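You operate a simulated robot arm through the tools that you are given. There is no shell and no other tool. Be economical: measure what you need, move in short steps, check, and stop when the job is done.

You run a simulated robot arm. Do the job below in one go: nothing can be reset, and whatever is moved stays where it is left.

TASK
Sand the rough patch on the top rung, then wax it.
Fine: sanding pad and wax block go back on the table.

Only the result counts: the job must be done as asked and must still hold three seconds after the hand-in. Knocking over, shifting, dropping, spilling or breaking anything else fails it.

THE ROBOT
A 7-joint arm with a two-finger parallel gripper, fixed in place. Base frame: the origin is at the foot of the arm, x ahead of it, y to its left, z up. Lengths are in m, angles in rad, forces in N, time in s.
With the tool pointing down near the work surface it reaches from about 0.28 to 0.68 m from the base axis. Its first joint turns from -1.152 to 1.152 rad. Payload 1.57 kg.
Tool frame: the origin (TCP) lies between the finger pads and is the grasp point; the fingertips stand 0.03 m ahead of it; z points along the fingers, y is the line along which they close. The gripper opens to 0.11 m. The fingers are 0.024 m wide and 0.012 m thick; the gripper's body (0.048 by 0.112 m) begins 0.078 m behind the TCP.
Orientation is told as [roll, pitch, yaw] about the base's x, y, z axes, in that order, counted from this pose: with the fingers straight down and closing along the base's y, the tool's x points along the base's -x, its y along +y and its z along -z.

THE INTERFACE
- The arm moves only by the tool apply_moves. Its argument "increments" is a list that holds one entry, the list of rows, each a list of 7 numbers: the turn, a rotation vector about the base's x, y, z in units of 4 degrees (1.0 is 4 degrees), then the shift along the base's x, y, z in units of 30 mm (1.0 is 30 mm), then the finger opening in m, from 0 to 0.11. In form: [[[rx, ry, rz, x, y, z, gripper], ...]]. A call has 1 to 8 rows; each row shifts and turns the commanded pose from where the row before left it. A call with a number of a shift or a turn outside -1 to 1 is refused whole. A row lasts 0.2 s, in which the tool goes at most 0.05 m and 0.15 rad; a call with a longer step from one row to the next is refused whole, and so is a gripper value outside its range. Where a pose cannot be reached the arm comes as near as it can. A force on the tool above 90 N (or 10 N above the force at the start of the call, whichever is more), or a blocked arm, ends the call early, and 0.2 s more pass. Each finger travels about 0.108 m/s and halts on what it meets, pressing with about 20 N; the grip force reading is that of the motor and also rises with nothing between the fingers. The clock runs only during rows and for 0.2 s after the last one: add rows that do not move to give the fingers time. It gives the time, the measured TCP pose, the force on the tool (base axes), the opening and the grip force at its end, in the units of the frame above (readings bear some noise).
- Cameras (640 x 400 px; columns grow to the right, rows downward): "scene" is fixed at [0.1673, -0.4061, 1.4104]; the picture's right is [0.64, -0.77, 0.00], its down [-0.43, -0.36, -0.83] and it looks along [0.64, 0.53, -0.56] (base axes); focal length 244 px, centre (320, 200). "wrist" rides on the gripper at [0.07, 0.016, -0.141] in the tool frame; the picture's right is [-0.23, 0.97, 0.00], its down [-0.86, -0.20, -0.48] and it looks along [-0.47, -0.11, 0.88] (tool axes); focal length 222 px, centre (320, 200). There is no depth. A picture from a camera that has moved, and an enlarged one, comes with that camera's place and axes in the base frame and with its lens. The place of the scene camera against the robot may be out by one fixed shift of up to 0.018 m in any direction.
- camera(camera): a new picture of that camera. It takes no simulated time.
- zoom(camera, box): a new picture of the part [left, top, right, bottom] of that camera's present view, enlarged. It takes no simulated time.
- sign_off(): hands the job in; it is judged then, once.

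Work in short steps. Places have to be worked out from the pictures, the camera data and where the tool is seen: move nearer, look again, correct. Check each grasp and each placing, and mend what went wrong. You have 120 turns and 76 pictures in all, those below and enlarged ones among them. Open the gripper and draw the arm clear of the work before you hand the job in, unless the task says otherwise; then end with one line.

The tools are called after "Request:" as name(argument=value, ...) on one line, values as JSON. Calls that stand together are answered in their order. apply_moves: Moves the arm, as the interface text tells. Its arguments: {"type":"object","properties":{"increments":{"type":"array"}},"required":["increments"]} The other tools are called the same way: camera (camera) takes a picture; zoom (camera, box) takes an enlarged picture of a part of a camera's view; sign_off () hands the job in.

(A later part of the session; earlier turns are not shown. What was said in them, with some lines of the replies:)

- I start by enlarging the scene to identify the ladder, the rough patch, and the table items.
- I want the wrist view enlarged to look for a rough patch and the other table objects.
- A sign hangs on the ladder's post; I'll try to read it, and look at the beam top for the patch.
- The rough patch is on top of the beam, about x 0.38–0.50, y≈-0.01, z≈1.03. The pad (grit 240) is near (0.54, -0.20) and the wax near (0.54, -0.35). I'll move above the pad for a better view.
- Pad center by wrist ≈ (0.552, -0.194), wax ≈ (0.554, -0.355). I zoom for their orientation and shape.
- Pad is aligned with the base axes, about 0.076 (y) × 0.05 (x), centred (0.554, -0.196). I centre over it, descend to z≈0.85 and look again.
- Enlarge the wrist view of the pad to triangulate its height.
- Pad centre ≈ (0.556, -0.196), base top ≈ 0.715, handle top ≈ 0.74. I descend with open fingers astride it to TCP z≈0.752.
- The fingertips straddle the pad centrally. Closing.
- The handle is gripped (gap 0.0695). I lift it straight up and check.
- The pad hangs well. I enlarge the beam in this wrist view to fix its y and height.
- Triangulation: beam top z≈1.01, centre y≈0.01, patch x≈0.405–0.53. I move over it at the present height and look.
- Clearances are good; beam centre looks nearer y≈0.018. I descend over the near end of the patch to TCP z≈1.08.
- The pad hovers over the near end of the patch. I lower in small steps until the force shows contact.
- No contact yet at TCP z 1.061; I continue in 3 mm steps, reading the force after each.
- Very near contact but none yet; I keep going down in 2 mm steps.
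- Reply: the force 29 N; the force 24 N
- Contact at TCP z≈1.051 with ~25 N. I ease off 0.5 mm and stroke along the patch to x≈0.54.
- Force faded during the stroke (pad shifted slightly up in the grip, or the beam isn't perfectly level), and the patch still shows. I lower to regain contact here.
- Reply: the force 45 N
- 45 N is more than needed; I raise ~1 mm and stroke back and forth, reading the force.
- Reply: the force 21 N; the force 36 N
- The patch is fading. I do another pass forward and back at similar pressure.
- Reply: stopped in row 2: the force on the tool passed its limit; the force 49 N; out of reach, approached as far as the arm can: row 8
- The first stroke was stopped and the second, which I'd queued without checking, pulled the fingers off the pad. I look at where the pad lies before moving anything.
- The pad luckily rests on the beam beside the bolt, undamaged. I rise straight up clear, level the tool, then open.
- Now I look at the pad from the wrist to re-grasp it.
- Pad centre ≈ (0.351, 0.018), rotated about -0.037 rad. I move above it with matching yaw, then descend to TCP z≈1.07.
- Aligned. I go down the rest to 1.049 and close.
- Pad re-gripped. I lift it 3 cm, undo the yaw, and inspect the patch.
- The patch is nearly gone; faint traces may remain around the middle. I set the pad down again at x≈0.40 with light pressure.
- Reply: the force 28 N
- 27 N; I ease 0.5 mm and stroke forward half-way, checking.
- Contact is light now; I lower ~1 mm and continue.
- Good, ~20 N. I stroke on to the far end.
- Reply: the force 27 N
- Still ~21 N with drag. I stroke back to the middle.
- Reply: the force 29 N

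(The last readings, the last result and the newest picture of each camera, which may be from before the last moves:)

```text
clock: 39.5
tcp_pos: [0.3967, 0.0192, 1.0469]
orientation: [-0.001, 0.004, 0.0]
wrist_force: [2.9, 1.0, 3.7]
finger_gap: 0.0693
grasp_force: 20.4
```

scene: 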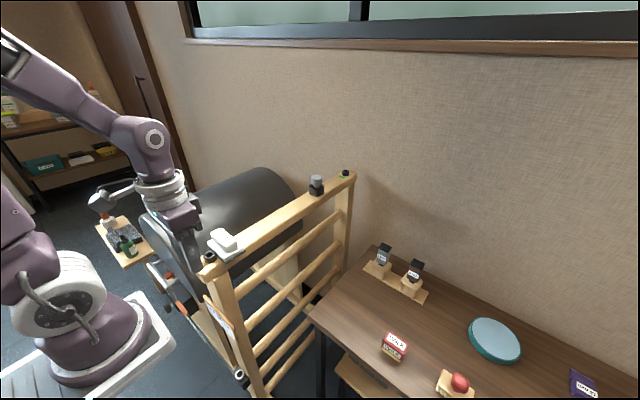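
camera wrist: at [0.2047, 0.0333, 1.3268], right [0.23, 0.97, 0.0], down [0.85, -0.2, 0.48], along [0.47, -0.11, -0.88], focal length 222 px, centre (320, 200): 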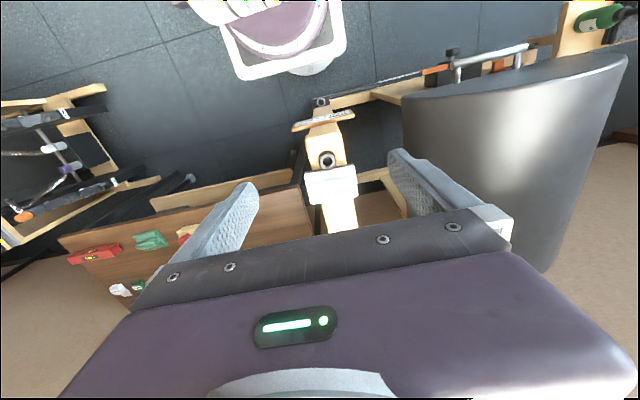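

A full back-stroke done at the end. I lift the pad and inspect the patch.

Request:
apply_moves(increments=[[[0, 0, 0, 0, 0, 0.5, 0.04], [0, 0, 0, 0, 0, 1, 0.04], [0, 0, 0, 0, -1, 1, 0.04], [0, 0, 0, 0, -1, 0.7, 0.04], [0, 0, 0, 0.5, -1, 0, 0.04], [0, 0, 0, 1, -1, 0, 0.04], [0, 0, 0, 1, -1, 0, 0.04], [0, 0, 0, 1, -1, 0, 0.04]]])

Request:
zoom(camera="wrist", box=[420, 0, 580, 230])

Request:
zoom(camera="scene", box=[225, 180, 325, 250])

```text
clock: 41.3
tcp_pos: [0.5041, -0.1613, 1.1453]
orientation: [-0.003, -0.002, 0.002]
wrist_force: [0.5, 0.7, -1.0]
finger_gap: 0.0693
grasp_force: 19.6
```

```text
1.74 times, centred on (500, 115) of wrist
camera zoom: at [0.4341, -0.1467, 1.2861], right [0.23, 0.97, 0.0], down [0.85, -0.2, 0.48], along [0.47, -0.11, -0.88], focal length 386 px, centre (7, 348)
```

zoom: 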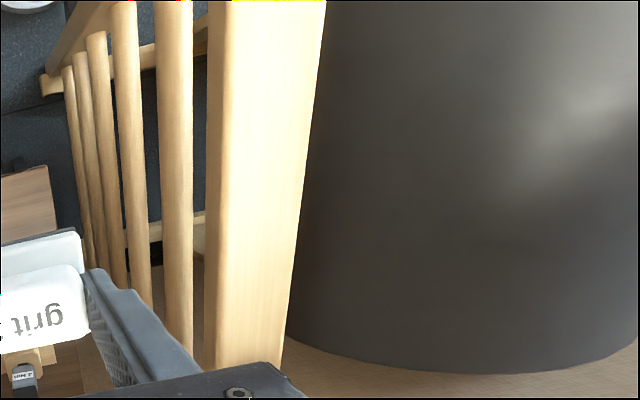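

```text
5.71 times, centred on (275, 215) of scene
camera zoom: at [0.1673, -0.4061, 1.4104], right [0.64, -0.77, 0.0], down [-0.43, -0.36, -0.83], along [0.64, 0.53, -0.56], focal length 1394 px, centre (577, 114)
```

zoom: 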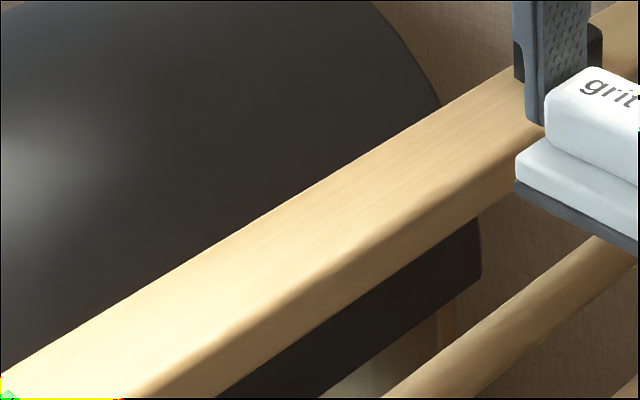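

The patch is sanded smooth. Now I return the pad to its table spot: over (0.556, -0.197) and down.

Request:
apply_moves(increments=[[[0, 0, 0, 0.9, -0.6, 0, 0.04], [0, 0, 0, 0.83, -0.6, -0.5, 0.04], [0, 0, 0, 0, 0, -1, 0.04], [0, 0, 0, 0, 0, -1, 0.04], [0, 0, 0, 0, 0, -1, 0.04], [0, 0, 0, 0, 0, -1, 0.04], [0, 0, 0, 0, 0, -1, 0.04], [0, 0, 0, 0, 0, -1, 0.04]]])

```text
clock: 43.1
tcp_pos: [0.5553, -0.1978, 0.9498]
orientation: [-0.002, -0.001, 0.0]
wrist_force: [0.0, -0.8, -0.5]
finger_gap: 0.0692
grasp_force: 19.7
```

Continue down to about 0.765.

Request:
apply_moves(increments=[[[0, 0, 0, 0, 0, -1, 0.04], [0, 0, 0, 0, 0, -1, 0.04], [0, 0, 0, 0, 0, -1, 0.04], [0, 0, 0, 0, 0, -1, 0.04], [0, 0, 0, 0, 0, -1, 0.04], [0, 0, 0, 0, 0, -0.7, 0.04], [0, 0, 0, 0, 0, -0.4, 0.04], [0, 0, 0, 0, 0, 0, 0.04]]])

Request:
apply_moves(increments=[[[0, 0, 0, 0, 0, -0.2, 0.04], [0, 0, 0, 0, 0, -0.1, 0.04], [0, 0, 0, 0, 0, 0, 0.04]]])

```text
clock: 44.9
tcp_pos: [0.5537, -0.1976, 0.7659]
orientation: [-0.001, -0.003, 0.0]
wrist_force: [0.9, -0.9, -0.8]
finger_gap: 0.0691
grasp_force: 20.3
```

```text
clock: 45.7
tcp_pos: [0.5546, -0.1973, 0.7578]
orientation: [-0.004, -0.001, 0.0]
wrist_force: [-0.6, 0.6, -1.6]
finger_gap: 0.0692
grasp_force: 20.1
```

Small steps now until the pad touches.

Request:
apply_moves(increments=[[[0, 0, 0, 0, 0, -0.1, 0.04], [0, 0, 0, 0, 0, -0.07, 0.04], [0, 0, 0, 0, 0, 0, 0.04]]])

```text
clock: 46.5
tcp_pos: [0.5542, -0.1968, 0.7522]
orientation: [-0.002, -0.002, 0.001]
wrist_force: [-0.7, -0.2, -0.7]
finger_gap: 0.0692
grasp_force: 20.2
```

Request:
apply_moves(increments=[[[0, 0, 0, 0, 0, -0.07, 0.04], [0, 0, 0, 0, 0, 0, 0.04]]])

```text
clock: 47.1
tcp_pos: [0.5552, -0.1972, 0.7508]
orientation: [-0.002, -0.001, 0.0]
wrist_force: [0.1, -0.6, -0.1]
finger_gap: 0.0691
grasp_force: 20.1
```

Request:
apply_moves(increments=[[[0, 0, 0, 0, 0, -0.05, 0.04], [0, 0, 0, 0, 0, 0, 0.04]]])

```text
clock: 47.7
tcp_pos: [0.5544, -0.1971, 0.7484]
orientation: [-0.002, -0.001, -0.002]
wrist_force: [-0.1, -0.1, -0.3]
finger_gap: 0.069
grasp_force: 20.1
```

Request:
apply_moves(increments=[[[0, 0, 0, 0, 0, -0.04, 0.04], [0, 0, 0, 0, 0, 0, 0.04]]])

Request:
zoom(camera="scene", box=[320, 280, 380, 340])

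```text
clock: 48.3
tcp_pos: [0.5549, -0.1979, 0.7477]
orientation: [-0.001, -0.002, 0.001]
wrist_force: [-1.8, 0.1, 7.6]
finger_gap: 0.0691
grasp_force: 20.2
```

```text
6.67 times, centred on (350, 310) of scene
camera zoom: at [0.1671, -0.4061, 1.4104], right [0.64, -0.77, 0.0], down [-0.43, -0.36, -0.83], along [0.64, 0.53, -0.56], focal length 1626 px, centre (120, -533)
```

zoom: 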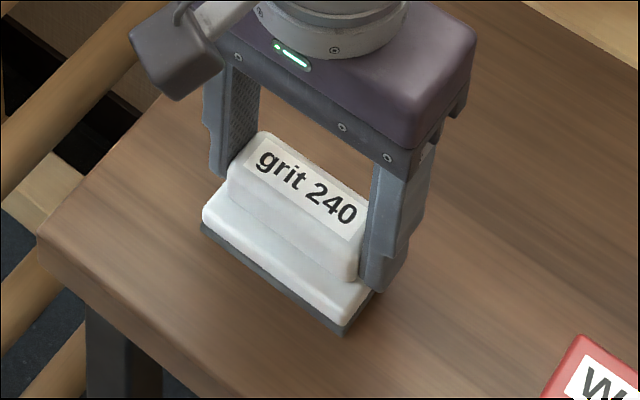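

The pad touches the table (7.6 N). Open, rise, and go over the wax to look.

Request:
apply_moves(increments=[[[0, 0, 0, 0, 0, 0, 0.08], [0, 0, 0, 0, 0, 0, 0.11], [0, 0, 0, 0, 0, 0, 0.11], [0, 0, 0, 0, 0, 0.5, 0.11], [0, 0, 0, 0, 0, 1, 0.11], [0, 0, 0, 0, 0, 1, 0.11], [0, 0, 0, 0, 0, 1, 0.11], [0, 0, 0, 0, -1, 0, 0.11]]])

Request:
apply_moves(increments=[[[0, 0, 0, 0, -1, 0, 0.11], [0, 0, 0, 0, -1, 0, 0.11], [0, 0, 0, 0, -1, 0, 0.11], [0, 0, 0, 0, -1, 0, 0.11], [0, 0, 0, 0, -0.3, 0, 0.11], [0, 0, 0, 0, 0, 0, 0.11]]])

Request:
camera(camera="wrist")

```text
clock: 50.1
tcp_pos: [0.5547, -0.228, 0.8523]
orientation: [-0.002, 0.0, 0.001]
wrist_force: [0.7, -0.2, 0.3]
finger_gap: 0.11
grasp_force: 0.1
```

```text
clock: 51.5
tcp_pos: [0.5547, -0.3564, 0.8533]
orientation: [-0.002, -0.002, 0.001]
wrist_force: [-0.2, 0.5, -0.3]
finger_gap: 0.1102
grasp_force: 0.1
```

```text
33 pictures are left
camera wrist: at [0.4845, -0.3416, 0.994], right [0.23, 0.97, 0.0], down [0.85, -0.2, 0.48], along [0.47, -0.11, -0.88], focal length 222 px, centre (320, 200)
```

wrist: 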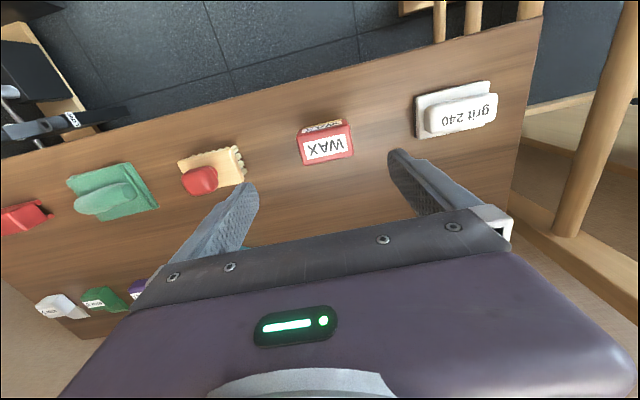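

Request:
zoom(camera="wrist", box=[280, 105, 370, 175])

Request:
zoom(camera="scene", box=[370, 320, 420, 370])

```text
5.71 times, centred on (325, 140) of wrist
camera zoom: at [0.4845, -0.3416, 0.994], right [0.23, 0.97, 0.0], down [0.85, -0.2, 0.48], along [0.47, -0.11, -0.88], focal length 1269 px, centre (291, 543)
```

zoom: 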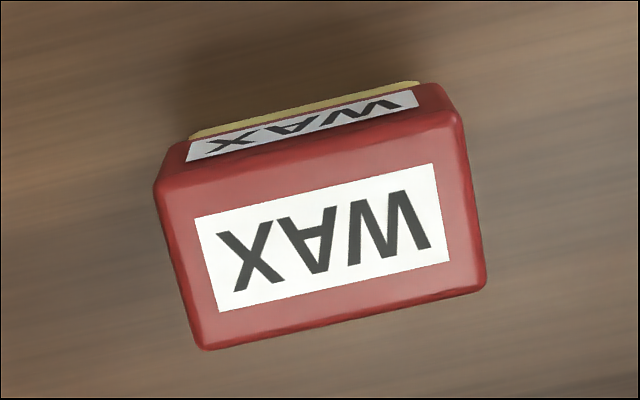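

```text
8.00 times, centred on (395, 345) of scene
camera zoom: at [0.1673, -0.4061, 1.4104], right [0.64, -0.77, 0.0], down [-0.43, -0.36, -0.83], along [0.64, 0.53, -0.56], focal length 1951 px, centre (-280, -960)
```

zoom: 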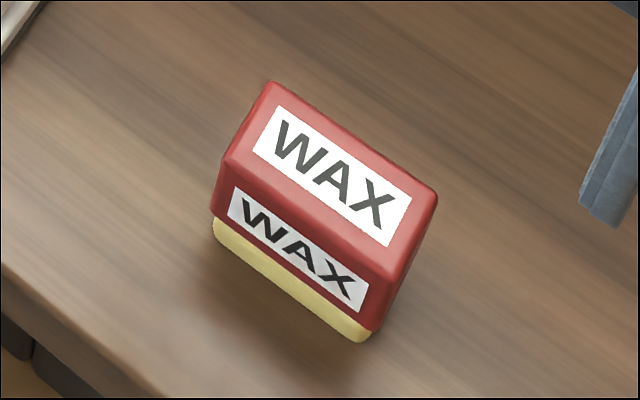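

Wax block: top z≈0.749, centre ≈ (0.552, -0.351), ~0.058 (y) × 0.034 (x), aligned. I descend astride it to TCP z≈0.749 and close.

Request:
apply_moves(increments=[[[0, 0, 0, -0.08, 0.18, -1, 0.11], [0, 0, 0, 0, 0, -1, 0.11], [0, 0, 0, 0, 0, -0.8, 0.11], [0, 0, 0, 0, 0, -0.5, 0.11], [0, 0, 0, 0, 0, -0.17, 0.11], [0, 0, 0, 0, 0, 0, 0.11]]])

Request:
zoom(camera="scene", box=[350, 290, 450, 380])

```text
clock: 52.9
tcp_pos: [0.5514, -0.352, 0.748]
orientation: [-0.002, -0.003, 0.001]
wrist_force: [0.2, 0.3, 0.6]
finger_gap: 0.11
grasp_force: 0.1
```

```text
4.44 times, centred on (400, 335) of scene
camera zoom: at [0.1673, -0.4061, 1.4104], right [0.64, -0.77, 0.0], down [-0.43, -0.36, -0.83], along [0.64, 0.53, -0.56], focal length 1084 px, centre (-36, -400)
```

zoom: 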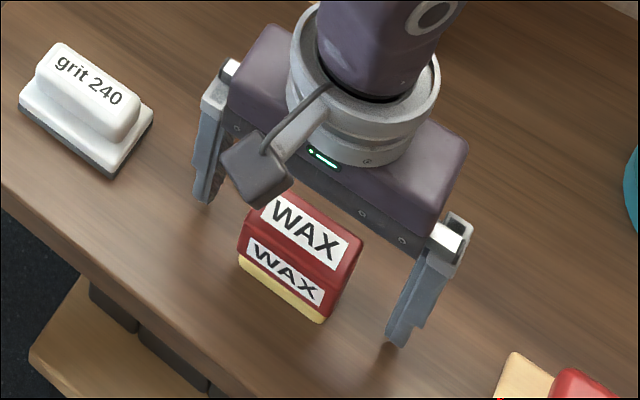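

Centered. Closing.

Request:
apply_moves(increments=[[[0, 0, 0, 0, 0, 0, 0.08], [0, 0, 0, 0, 0, 0, 0.03], [0, 0, 0, 0, 0, 0, 0.03], [0, 0, 0, 0, 0, 0, 0.03], [0, 0, 0, 0, 0, 0, 0.03]]])

```text
clock: 54.1
tcp_pos: [0.5527, -0.3504, 0.7487]
orientation: [-0.003, 0.0, 0.001]
wrist_force: [0.5, -0.5, -0.6]
finger_gap: 0.0595
grasp_force: 20.0
```

Gripped (gap 0.0595). Lift straight up and move back toward the beam.

Request:
apply_moves(increments=[[[0, 0, 0, 0, 0, 0.5, 0.03], [0, 0, 0, 0, 0, 1, 0.03], [0, 0, 0, 0, 0, 1, 0.03], [0, 0, 0, 0, 0, 1, 0.03], [0, 0, 0, 0, 0, 1, 0.03], [0, 0, 0, 0, 0.4, 1, 0.03], [0, 0, 0, 0, 1, 1, 0.03], [0, 0, 0, 0, 1, 1, 0.03]]])

Request:
apply_moves(increments=[[[0, 0, 0, 0, 0.8, 1, 0.03], [0, 0, 0, 0, 0.8, 1, 0.03], [0, 0, 0, 0, 0.8, 1, 0.03], [0, 0, 0, 0, 0, 1, 0.03], [0, 0, 0, -0.7, 0, 1, 0.03], [0, 0, 0, -1, 0, 0.7, 0.03], [0, 0, 0, -1, 0, 0, 0.03], [0, 0, 0, -1, 0, 0, 0.03]]])

Request:
camera(camera="scene")

```text
clock: 55.9
tcp_pos: [0.5521, -0.2774, 0.9738]
orientation: [-0.002, 0.0, -0.001]
wrist_force: [0.0, -0.2, -0.1]
finger_gap: 0.0597
grasp_force: 19.9
```

```text
clock: 57.7
tcp_pos: [0.4421, -0.2066, 1.1431]
orientation: [-0.001, -0.002, 0.0]
wrist_force: [0.0, -0.7, -1.5]
finger_gap: 0.0597
grasp_force: 20.2
```

```text
29 pictures are left
```

scene: 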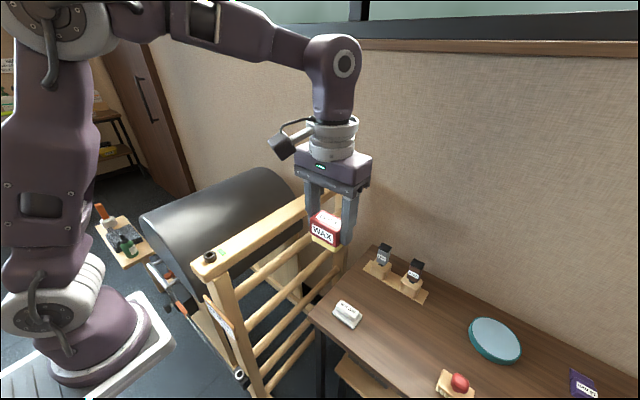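

Wax held upright, and the pad sits where it was. I move over the near end of the patch area.

Request:
apply_moves(increments=[[[0, 0, 0, 0, 1, 0, 0.03], [0, 0, 0, 0, 1, 0, 0.03], [0, 0, 0, 0, 1, 0, 0.03], [0, 0, 0, 0, 1, 0, 0.03], [0, 0, 0, 0, 1, 0, 0.03], [0, 0, 0, 0, 1, 0, 0.03], [0, 0, 0, -0.6, 1, 0, 0.03], [0, 0, 0, -0.7, 0.48, 0, 0.03]]])

Request:
apply_moves(increments=[[[0, 0, 0, 0, 0, -1, 0.03], [0, 0, 0, 0, 0, -1, 0.03], [0, 0, 0, 0, 0, -0.6, 0.03], [0, 0, 0, 0, 0, -0.3, 0.03], [0, 0, 0, 0, 0, 0, 0.03]]])

Request:
zoom(camera="scene", box=[200, 160, 320, 260])

```text
clock: 59.5
tcp_pos: [0.4027, 0.0178, 1.143]
orientation: [-0.002, -0.002, -0.001]
wrist_force: [0.2, -0.6, -1.3]
finger_gap: 0.0596
grasp_force: 20.4
```

```text
clock: 60.7
tcp_pos: [0.4017, 0.0181, 1.0581]
orientation: [-0.002, -0.002, 0.0]
wrist_force: [0.6, 0.5, -1.0]
finger_gap: 0.0595
grasp_force: 20.4
```

```text
4.00 times, centred on (260, 210) of scene
camera zoom: at [0.1673, -0.4061, 1.4104], right [0.64, -0.77, 0.0], down [-0.43, -0.36, -0.83], along [0.64, 0.53, -0.56], focal length 976 px, centre (560, 160)
```

zoom: 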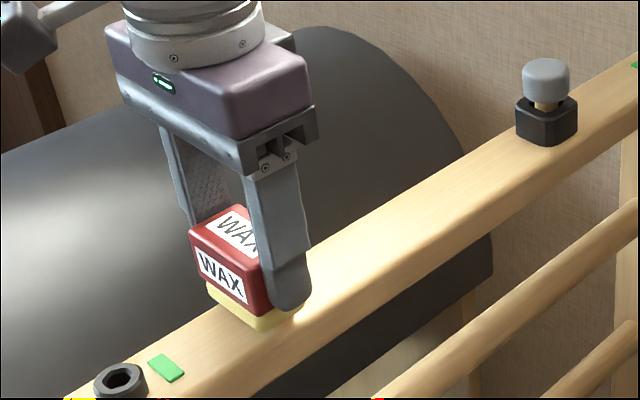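

Hovering about 1 cm above. I lower toward contact.

Request:
apply_moves(increments=[[[0, 0, 0, 0, 0, -0.15, 0.03], [0, 0, 0, 0, 0, -0.12, 0.03], [0, 0, 0, 0, 0, 0, 0.03]]])

```text
clock: 61.5
tcp_pos: [0.4026, 0.0169, 1.0484]
orientation: [-0.002, -0.001, -0.001]
wrist_force: [-0.3, 0.6, -0.9]
finger_gap: 0.0595
grasp_force: 19.6
```

Request:
apply_moves(increments=[[[0, 0, 0, 0, 0, -0.05, 0.03], [0, 0, 0, 0, 0, 0, 0.03]]])

```text
clock: 62.1
tcp_pos: [0.4027, 0.0178, 1.0481]
orientation: [-0.001, -0.002, 0.0]
wrist_force: [-2.3, -0.9, 15.4]
finger_gap: 0.06
grasp_force: 20.2
```

Contact at 15 N. I stroke forward along the patch.

Request:
apply_moves(increments=[[[0, 0, 0, 0.3, 0, 0, 0.03], [0, 0, 0, 0.5, 0, 0, 0.03], [0, 0, 0, 0.5, 0, 0, 0.03], [0, 0, 0, 0.5, 0, 0, 0.03], [0, 0, 0, 0.5, 0, 0, 0.03]]])

```text
clock: 63.3
tcp_pos: [0.4723, 0.0172, 1.0471]
orientation: [-0.002, -0.002, 0.0]
wrist_force: [-2.6, -0.6, 6.3]
finger_gap: 0.0594
grasp_force: 19.9
```

Still in light contact (6 N). I press 0.5 mm more and continue to the far end.

Request:
apply_moves(increments=[[[0, 0, 0, 0, 0, -0.017, 0.03], [0, 0, 0, 0.4, 0, 0, 0.03], [0, 0, 0, 0.5, 0, 0, 0.03], [0, 0, 0, 0.5, 0, 0, 0.03], [0, 0, 0, 0.5, 0, 0, 0.03], [0, 0, 0, 0.4, 0, 0, 0.03]]])

Request:
zoom(camera="scene", box=[225, 160, 325, 250])

```text
clock: 64.7
tcp_pos: [0.5398, 0.0166, 1.047]
orientation: [-0.002, -0.003, 0.0]
wrist_force: [-5.4, 0.0, 14.0]
finger_gap: 0.0596
grasp_force: 20.3
```

```text
4.44 times, centred on (275, 205) of scene
camera zoom: at [0.1669, -0.4061, 1.4104], right [0.64, -0.77, 0.0], down [-0.43, -0.36, -0.83], along [0.64, 0.53, -0.56], focal length 1084 px, centre (520, 178)
```

zoom: 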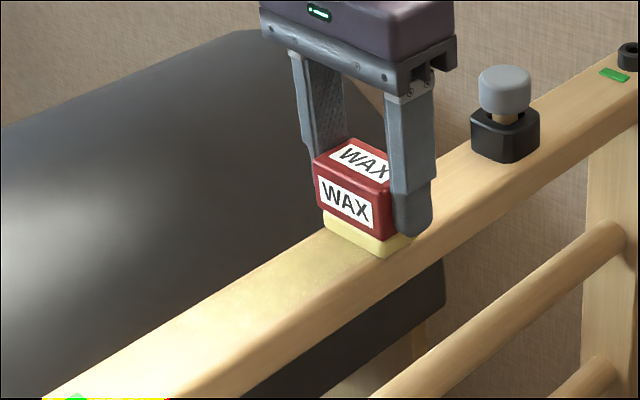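

A faint waxy sheen appears. Now the back stroke at similar pressure.

Request:
apply_moves(increments=[[[0, 0, 0, -0.3, 0, -0.005, 0.03], [0, 0, 0, -0.5, 0, 0, 0.03], [0, 0, 0, -0.5, 0, 0, 0.03], [0, 0, 0, -0.5, 0, 0, 0.03], [0, 0, 0, -0.5, 0, 0, 0.03], [0, 0, 0, 0, 0, 0, 0.03]]])

```text
clock: 66.1
tcp_pos: [0.4715, 0.0171, 1.047]
orientation: [-0.001, -0.004, 0.0]
wrist_force: [5.1, -0.1, 12.2]
finger_gap: 0.0597
grasp_force: 20.4
```

Request:
apply_moves(increments=[[[0, 0, 0, -0.4, 0, -0.005, 0.03], [0, 0, 0, -0.5, 0, 0, 0.03], [0, 0, 0, -0.5, 0, 0, 0.03], [0, 0, 0, -0.5, 0, 0, 0.03], [0, 0, 0, -0.5, 0, 0, 0.03], [0, 0, 0, 0, 0, 0, 0.03]]])

```text
clock: 67.5
tcp_pos: [0.3998, 0.0174, 1.0468]
orientation: [0.0, 0.001, 0.0]
wrist_force: [-0.3, 0.6, -1.2]
finger_gap: 0.0596
grasp_force: 20.2
```

Contact lost near the end; I press ~0.8 mm more and make another forward stroke.

Request:
apply_moves(increments=[[[0, 0, 0, 0, 0, -0.04, 0.03], [0, 0, 0, 0, 0, 0, 0.03]]])

```text
clock: 68.1
tcp_pos: [0.3994, 0.0177, 1.047]
orientation: [-0.002, -0.002, 0.003]
wrist_force: [-0.7, -1.4, 16.5]
finger_gap: 0.0597
grasp_force: 19.4
```

Request:
apply_moves(increments=[[[0, 0, 0, 0.4, 0, 0, 0.03], [0, 0, 0, 0.5, 0, 0, 0.03], [0, 0, 0, 0.5, 0, 0, 0.03], [0, 0, 0, 0.5, 0, 0, 0.03], [0, 0, 0, 0.5, 0, -0.01, 0.03], [0, 0, 0, 0, 0, 0, 0.03]]])

```text
clock: 69.5
tcp_pos: [0.471, 0.0169, 1.0458]
orientation: [-0.003, -0.002, -0.001]
wrist_force: [-3.9, -0.4, 8.9]
finger_gap: 0.0598
grasp_force: 20.5
```

Request:
apply_moves(increments=[[[0, 0, 0, 0.4, 0, -0.015, 0.03], [0, 0, 0, 0.5, 0, 0, 0.03], [0, 0, 0, 0.5, 0, 0, 0.03], [0, 0, 0, 0.5, 0, 0, 0.03], [0, 0, 0, 0.4, 0, 0, 0.03], [0, 0, 0, 0, 0, 0, 0.03]]])

```text
clock: 70.9
tcp_pos: [0.54, 0.0163, 1.0451]
orientation: [-0.004, 0.0, 0.0]
wrist_force: [-5.1, 0.0, 14.1]
finger_gap: 0.0594
grasp_force: 20.0
```

Good contact throughout. One more back stroke.

Request:
apply_moves(increments=[[[0, 0, 0, -0.4, 0, -0.01, 0.03], [0, 0, 0, -0.5, 0, 0, 0.03], [0, 0, 0, -0.5, 0, 0, 0.03], [0, 0, 0, -0.5, 0, 0, 0.03], [0, 0, 0, -0.4, 0, 0, 0.03], [0, 0, 0, 0, 0, 0, 0.03]]])

```text
clock: 72.3
tcp_pos: [0.4708, 0.0169, 1.044]
orientation: [-0.003, 0.0, -0.001]
wrist_force: [1.3, -0.4, 4.6]
finger_gap: 0.0596
grasp_force: 19.9
```

Request:
apply_moves(increments=[[[0, 0, 0, -0.4, 0, -0.03, 0.03], [0, 0, 0, -0.5, 0, 0, 0.03], [0, 0, 0, -0.5, 0, 0, 0.03], [0, 0, 0, -0.5, 0, -0.01, 0.03], [0, 0, 0, -0.5, 0, 0, 0.03], [0, 0, 0, 0, 0, 0, 0.03]]])

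```text
clock: 73.7
tcp_pos: [0.3983, 0.0171, 1.043]
orientation: [-0.001, -0.001, 0.001]
wrist_force: [5.8, -1.2, 13.0]
finger_gap: 0.0595
grasp_force: 20.6
```

Full strokes done. I lift the wax, retreat to the table side and inspect the surface.

Request:
apply_moves(increments=[[[0, 0, 0, 0, 0, 0.5, 0.03], [0, 0, 0, 0, 0, 1, 0.03], [0, 0, 0, 0, -0.5, 1, 0.03], [0, 0, 0, 0, -1, 0.8, 0.03], [0, 0, 0, 0.5, -1, 0, 0.03], [0, 0, 0, 0.9, -1, 0, 0.03], [0, 0, 0, 0.9, -1, 0, 0.03], [0, 0, 0, 1, -1, 0, 0.03]]])

Request:
zoom(camera="wrist", box=[420, 0, 580, 230])

Request:
zoom(camera="scene", box=[225, 180, 325, 250])

```text
clock: 75.5
tcp_pos: [0.4995, -0.1485, 1.1426]
orientation: [0.0, -0.002, 0.003]
wrist_force: [-0.5, -0.9, -1.4]
finger_gap: 0.0597
grasp_force: 20.0
```

```text
1.74 times, centred on (500, 115) of wrist
camera zoom: at [0.43, -0.1326, 1.2836], right [0.23, 0.97, 0.0], down [0.85, -0.2, 0.48], along [0.47, -0.11, -0.88], focal length 386 px, centre (7, 348)
```

zoom: 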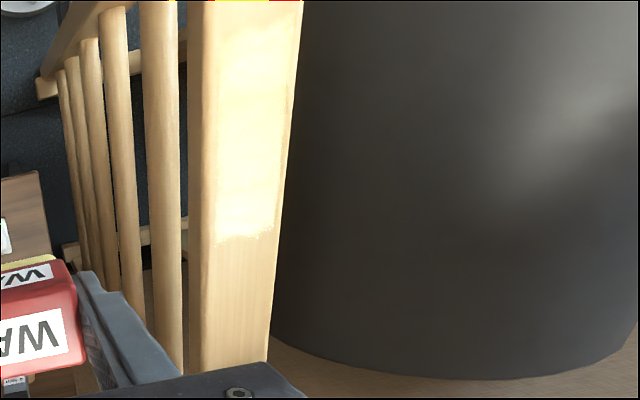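

```text
5.71 times, centred on (275, 215) of scene
camera zoom: at [0.1673, -0.4061, 1.4104], right [0.64, -0.77, 0.0], down [-0.43, -0.36, -0.83], along [0.64, 0.53, -0.56], focal length 1394 px, centre (577, 114)
```

zoom: 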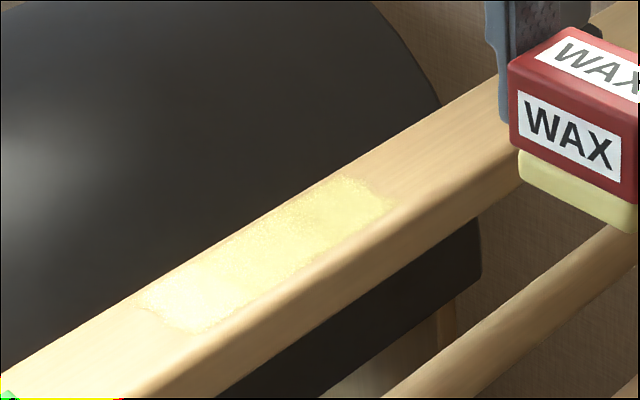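

An even wax film covers the whole former patch. Now I return the wax to its spot at (0.552, -0.351).

Request:
apply_moves(increments=[[[0, 0, 0, 0.85, -1, 0, 0.03], [0, 0, 0, 0.9, -1, 0, 0.03], [0, 0, 0, 0, -1, 0, 0.03], [0, 0, 0, 0, -1, 0, 0.03], [0, 0, 0, 0, -1, -0.5, 0.03], [0, 0, 0, 0, -1, -1, 0.03], [0, 0, 0, 0, -0.75, -1, 0.03], [0, 0, 0, 0, 0, -1, 0.03]]])

Request:
apply_moves(increments=[[[0, 0, 0, 0, 0, -1, 0.03], [0, 0, 0, 0, 0, -1, 0.03], [0, 0, 0, 0, 0, -1, 0.03], [0, 0, 0, 0, 0, -1, 0.03], [0, 0, 0, 0, 0, -1, 0.03], [0, 0, 0, 0, 0, -1, 0.03], [0, 0, 0, 0, 0, -1, 0.03], [0, 0, 0, 0, 0, 0, 0.03]]])

```text
clock: 77.3
tcp_pos: [0.5514, -0.3514, 1.0377]
orientation: [-0.003, -0.003, -0.001]
wrist_force: [0.3, 1.0, -0.7]
finger_gap: 0.0596
grasp_force: 19.9
```

```text
clock: 79.1
tcp_pos: [0.5508, -0.3512, 0.8278]
orientation: [-0.001, -0.002, 0.0]
wrist_force: [0.4, 0.2, -0.4]
finger_gap: 0.0597
grasp_force: 19.9
```

Down to about 0.753.

Request:
apply_moves(increments=[[[0, 0, 0, 0, 0, -1, 0.03], [0, 0, 0, 0, 0, -0.8, 0.03], [0, 0, 0, 0, 0, -0.5, 0.03], [0, 0, 0, 0, 0, -0.2, 0.03], [0, 0, 0, 0, 0, 0, 0.03]]])

```text
clock: 80.3
tcp_pos: [0.5521, -0.3497, 0.7534]
orientation: [-0.002, -0.002, 0.0]
wrist_force: [1.0, -0.4, -0.6]
finger_gap: 0.0597
grasp_force: 20.1
```

Request:
apply_moves(increments=[[[0, 0, 0, 0, 0, -0.12, 0.03], [0, 0, 0, 0, 0, -0.1, 0.03], [0, 0, 0, 0, 0, 0, 0.03]]])

```text
clock: 81.1
tcp_pos: [0.5505, -0.3501, 0.7466]
orientation: [-0.002, -0.002, 0.0]
wrist_force: [-0.4, 0.0, -0.4]
finger_gap: 0.0597
grasp_force: 19.9
```

Request:
apply_moves(increments=[[[0, 0, 0, 0, 0, -0.06, 0.03], [0, 0, 0, 0, 0, 0, 0.03]]])

```text
clock: 81.7
tcp_pos: [0.5503, -0.35, 0.7442]
orientation: [-0.001, -0.001, -0.001]
wrist_force: [0.3, 0.2, -0.2]
finger_gap: 0.0596
grasp_force: 20.0
```

Request:
apply_moves(increments=[[[0, 0, 0, 0, 0, -0.04, 0.03], [0, 0, 0, 0, 0, 0, 0.03]]])

```text
clock: 82.3
tcp_pos: [0.5495, -0.3503, 0.7442]
orientation: [-0.003, -0.002, 0.001]
wrist_force: [-2.3, 3.1, 15.8]
finger_gap: 0.0597
grasp_force: 20.0
```

Table contact (16 N). Ease, release, rise, and look.

Request:
apply_moves(increments=[[[0, 0, 0, 0, 0, 0.02, 0.03], [0, 0, 0, 0, 0, 0, 0.07], [0, 0, 0, 0, 0, 0, 0.11], [0, 0, 0, 0, 0, 0, 0.11], [0, 0, 0, 0, 0, 0.5, 0.11], [0, 0, 0, 0, 0, 1, 0.11], [0, 0, 0, 0, 0, 1, 0.11], [0, 0, 0, 0, 0, 1, 0.11]]])

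Request:
apply_moves(increments=[[[0, 0, 0, 0, 0, 1, 0.11], [0, 0, 0, 0, 0, 1, 0.11], [0, 0, 0, 0, 0, 1, 0.11], [0, 0, 0, 0, 0, 1, 0.11], [0, 0, 0, 0, 0, 1, 0.11], [0, 0, 0, -1, 0, 1, 0.11], [0, 0, 0, -1, 0, 1, 0.11], [0, 0, 0, -1, 0, 1, 0.11]]])

Request:
camera(camera="scene")

Request:
zoom(camera="scene", box=[320, 280, 430, 370])

```text
clock: 84.1
tcp_pos: [0.5503, -0.35, 0.8489]
orientation: [-0.002, -0.003, 0.001]
wrist_force: [0.5, 0.3, -0.7]
finger_gap: 0.1102
grasp_force: 0.1
```

```text
clock: 85.9
tcp_pos: [0.4602, -0.3502, 1.0905]
orientation: [0.0, -0.001, 0.0]
wrist_force: [-0.6, -0.1, 0.2]
finger_gap: 0.1101
grasp_force: 0.1
```

```text
24 pictures are left
```

scene: 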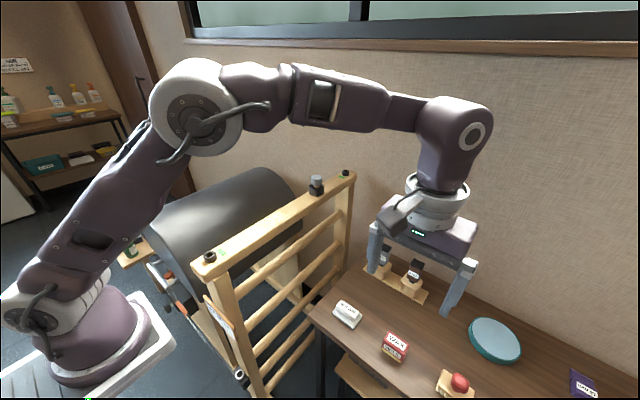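

```text
4.44 times, centred on (375, 325) of scene
camera zoom: at [0.1673, -0.4061, 1.4104], right [0.64, -0.77, 0.0], down [-0.43, -0.36, -0.83], along [0.64, 0.53, -0.56], focal length 1084 px, centre (76, -356)
```

zoom: 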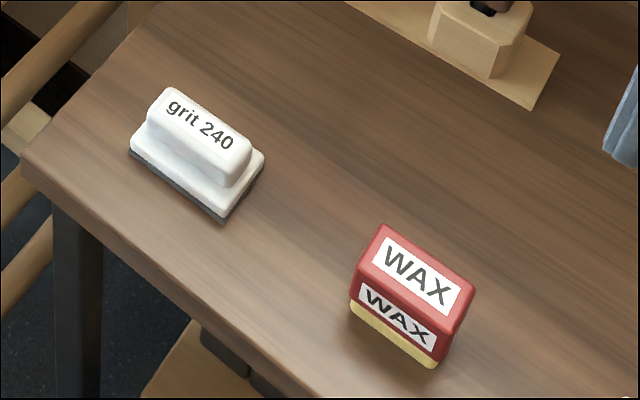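

Both tools are back in place and the arm is clear. A last check of the beam's wax and fittings.

Request:
zoom(camera="scene", box=[180, 150, 380, 290])

```text
2.86 times, centred on (280, 220) of scene
camera zoom: at [0.1673, -0.4061, 1.4104], right [0.64, -0.77, 0.0], down [-0.43, -0.36, -0.83], along [0.64, 0.53, -0.56], focal length 697 px, centre (434, 143)
```

zoom: 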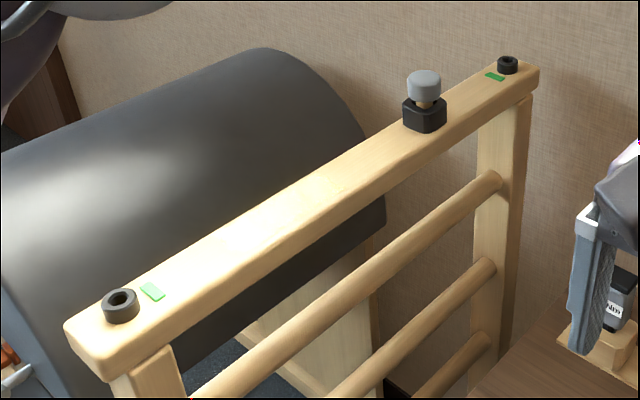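

The film isn't discernible at this scale (nor was the patch originally); I check at the larger scale.

Request:
zoom(camera="scene", box=[225, 180, 325, 250])

```text
5.71 times, centred on (275, 215) of scene
camera zoom: at [0.1673, -0.4061, 1.4104], right [0.64, -0.77, 0.0], down [-0.43, -0.36, -0.83], along [0.64, 0.53, -0.56], focal length 1394 px, centre (577, 114)
```

zoom: 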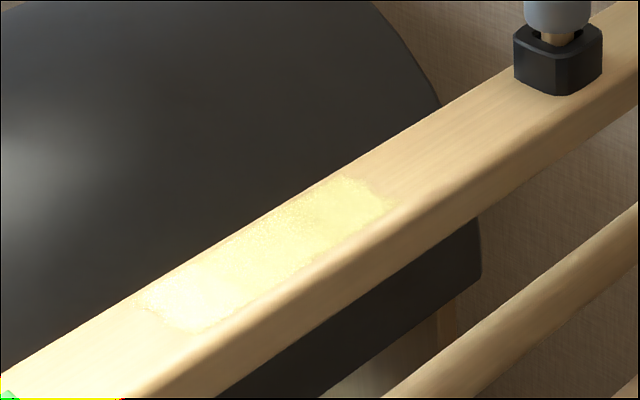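

The wax film covers the whole sanded patch, the fittings look unmoved, and the gripper is open and clear. I hand in.

Request:
sign_off()

```text
The job is handed in.
```

I sanded the rough patch on the top rung smooth and waxed its full length, then put the sanding pad and wax block back on the table; mid-sanding the pad slipped out of the grip onto the rung, where it stayed until I picked it up again.
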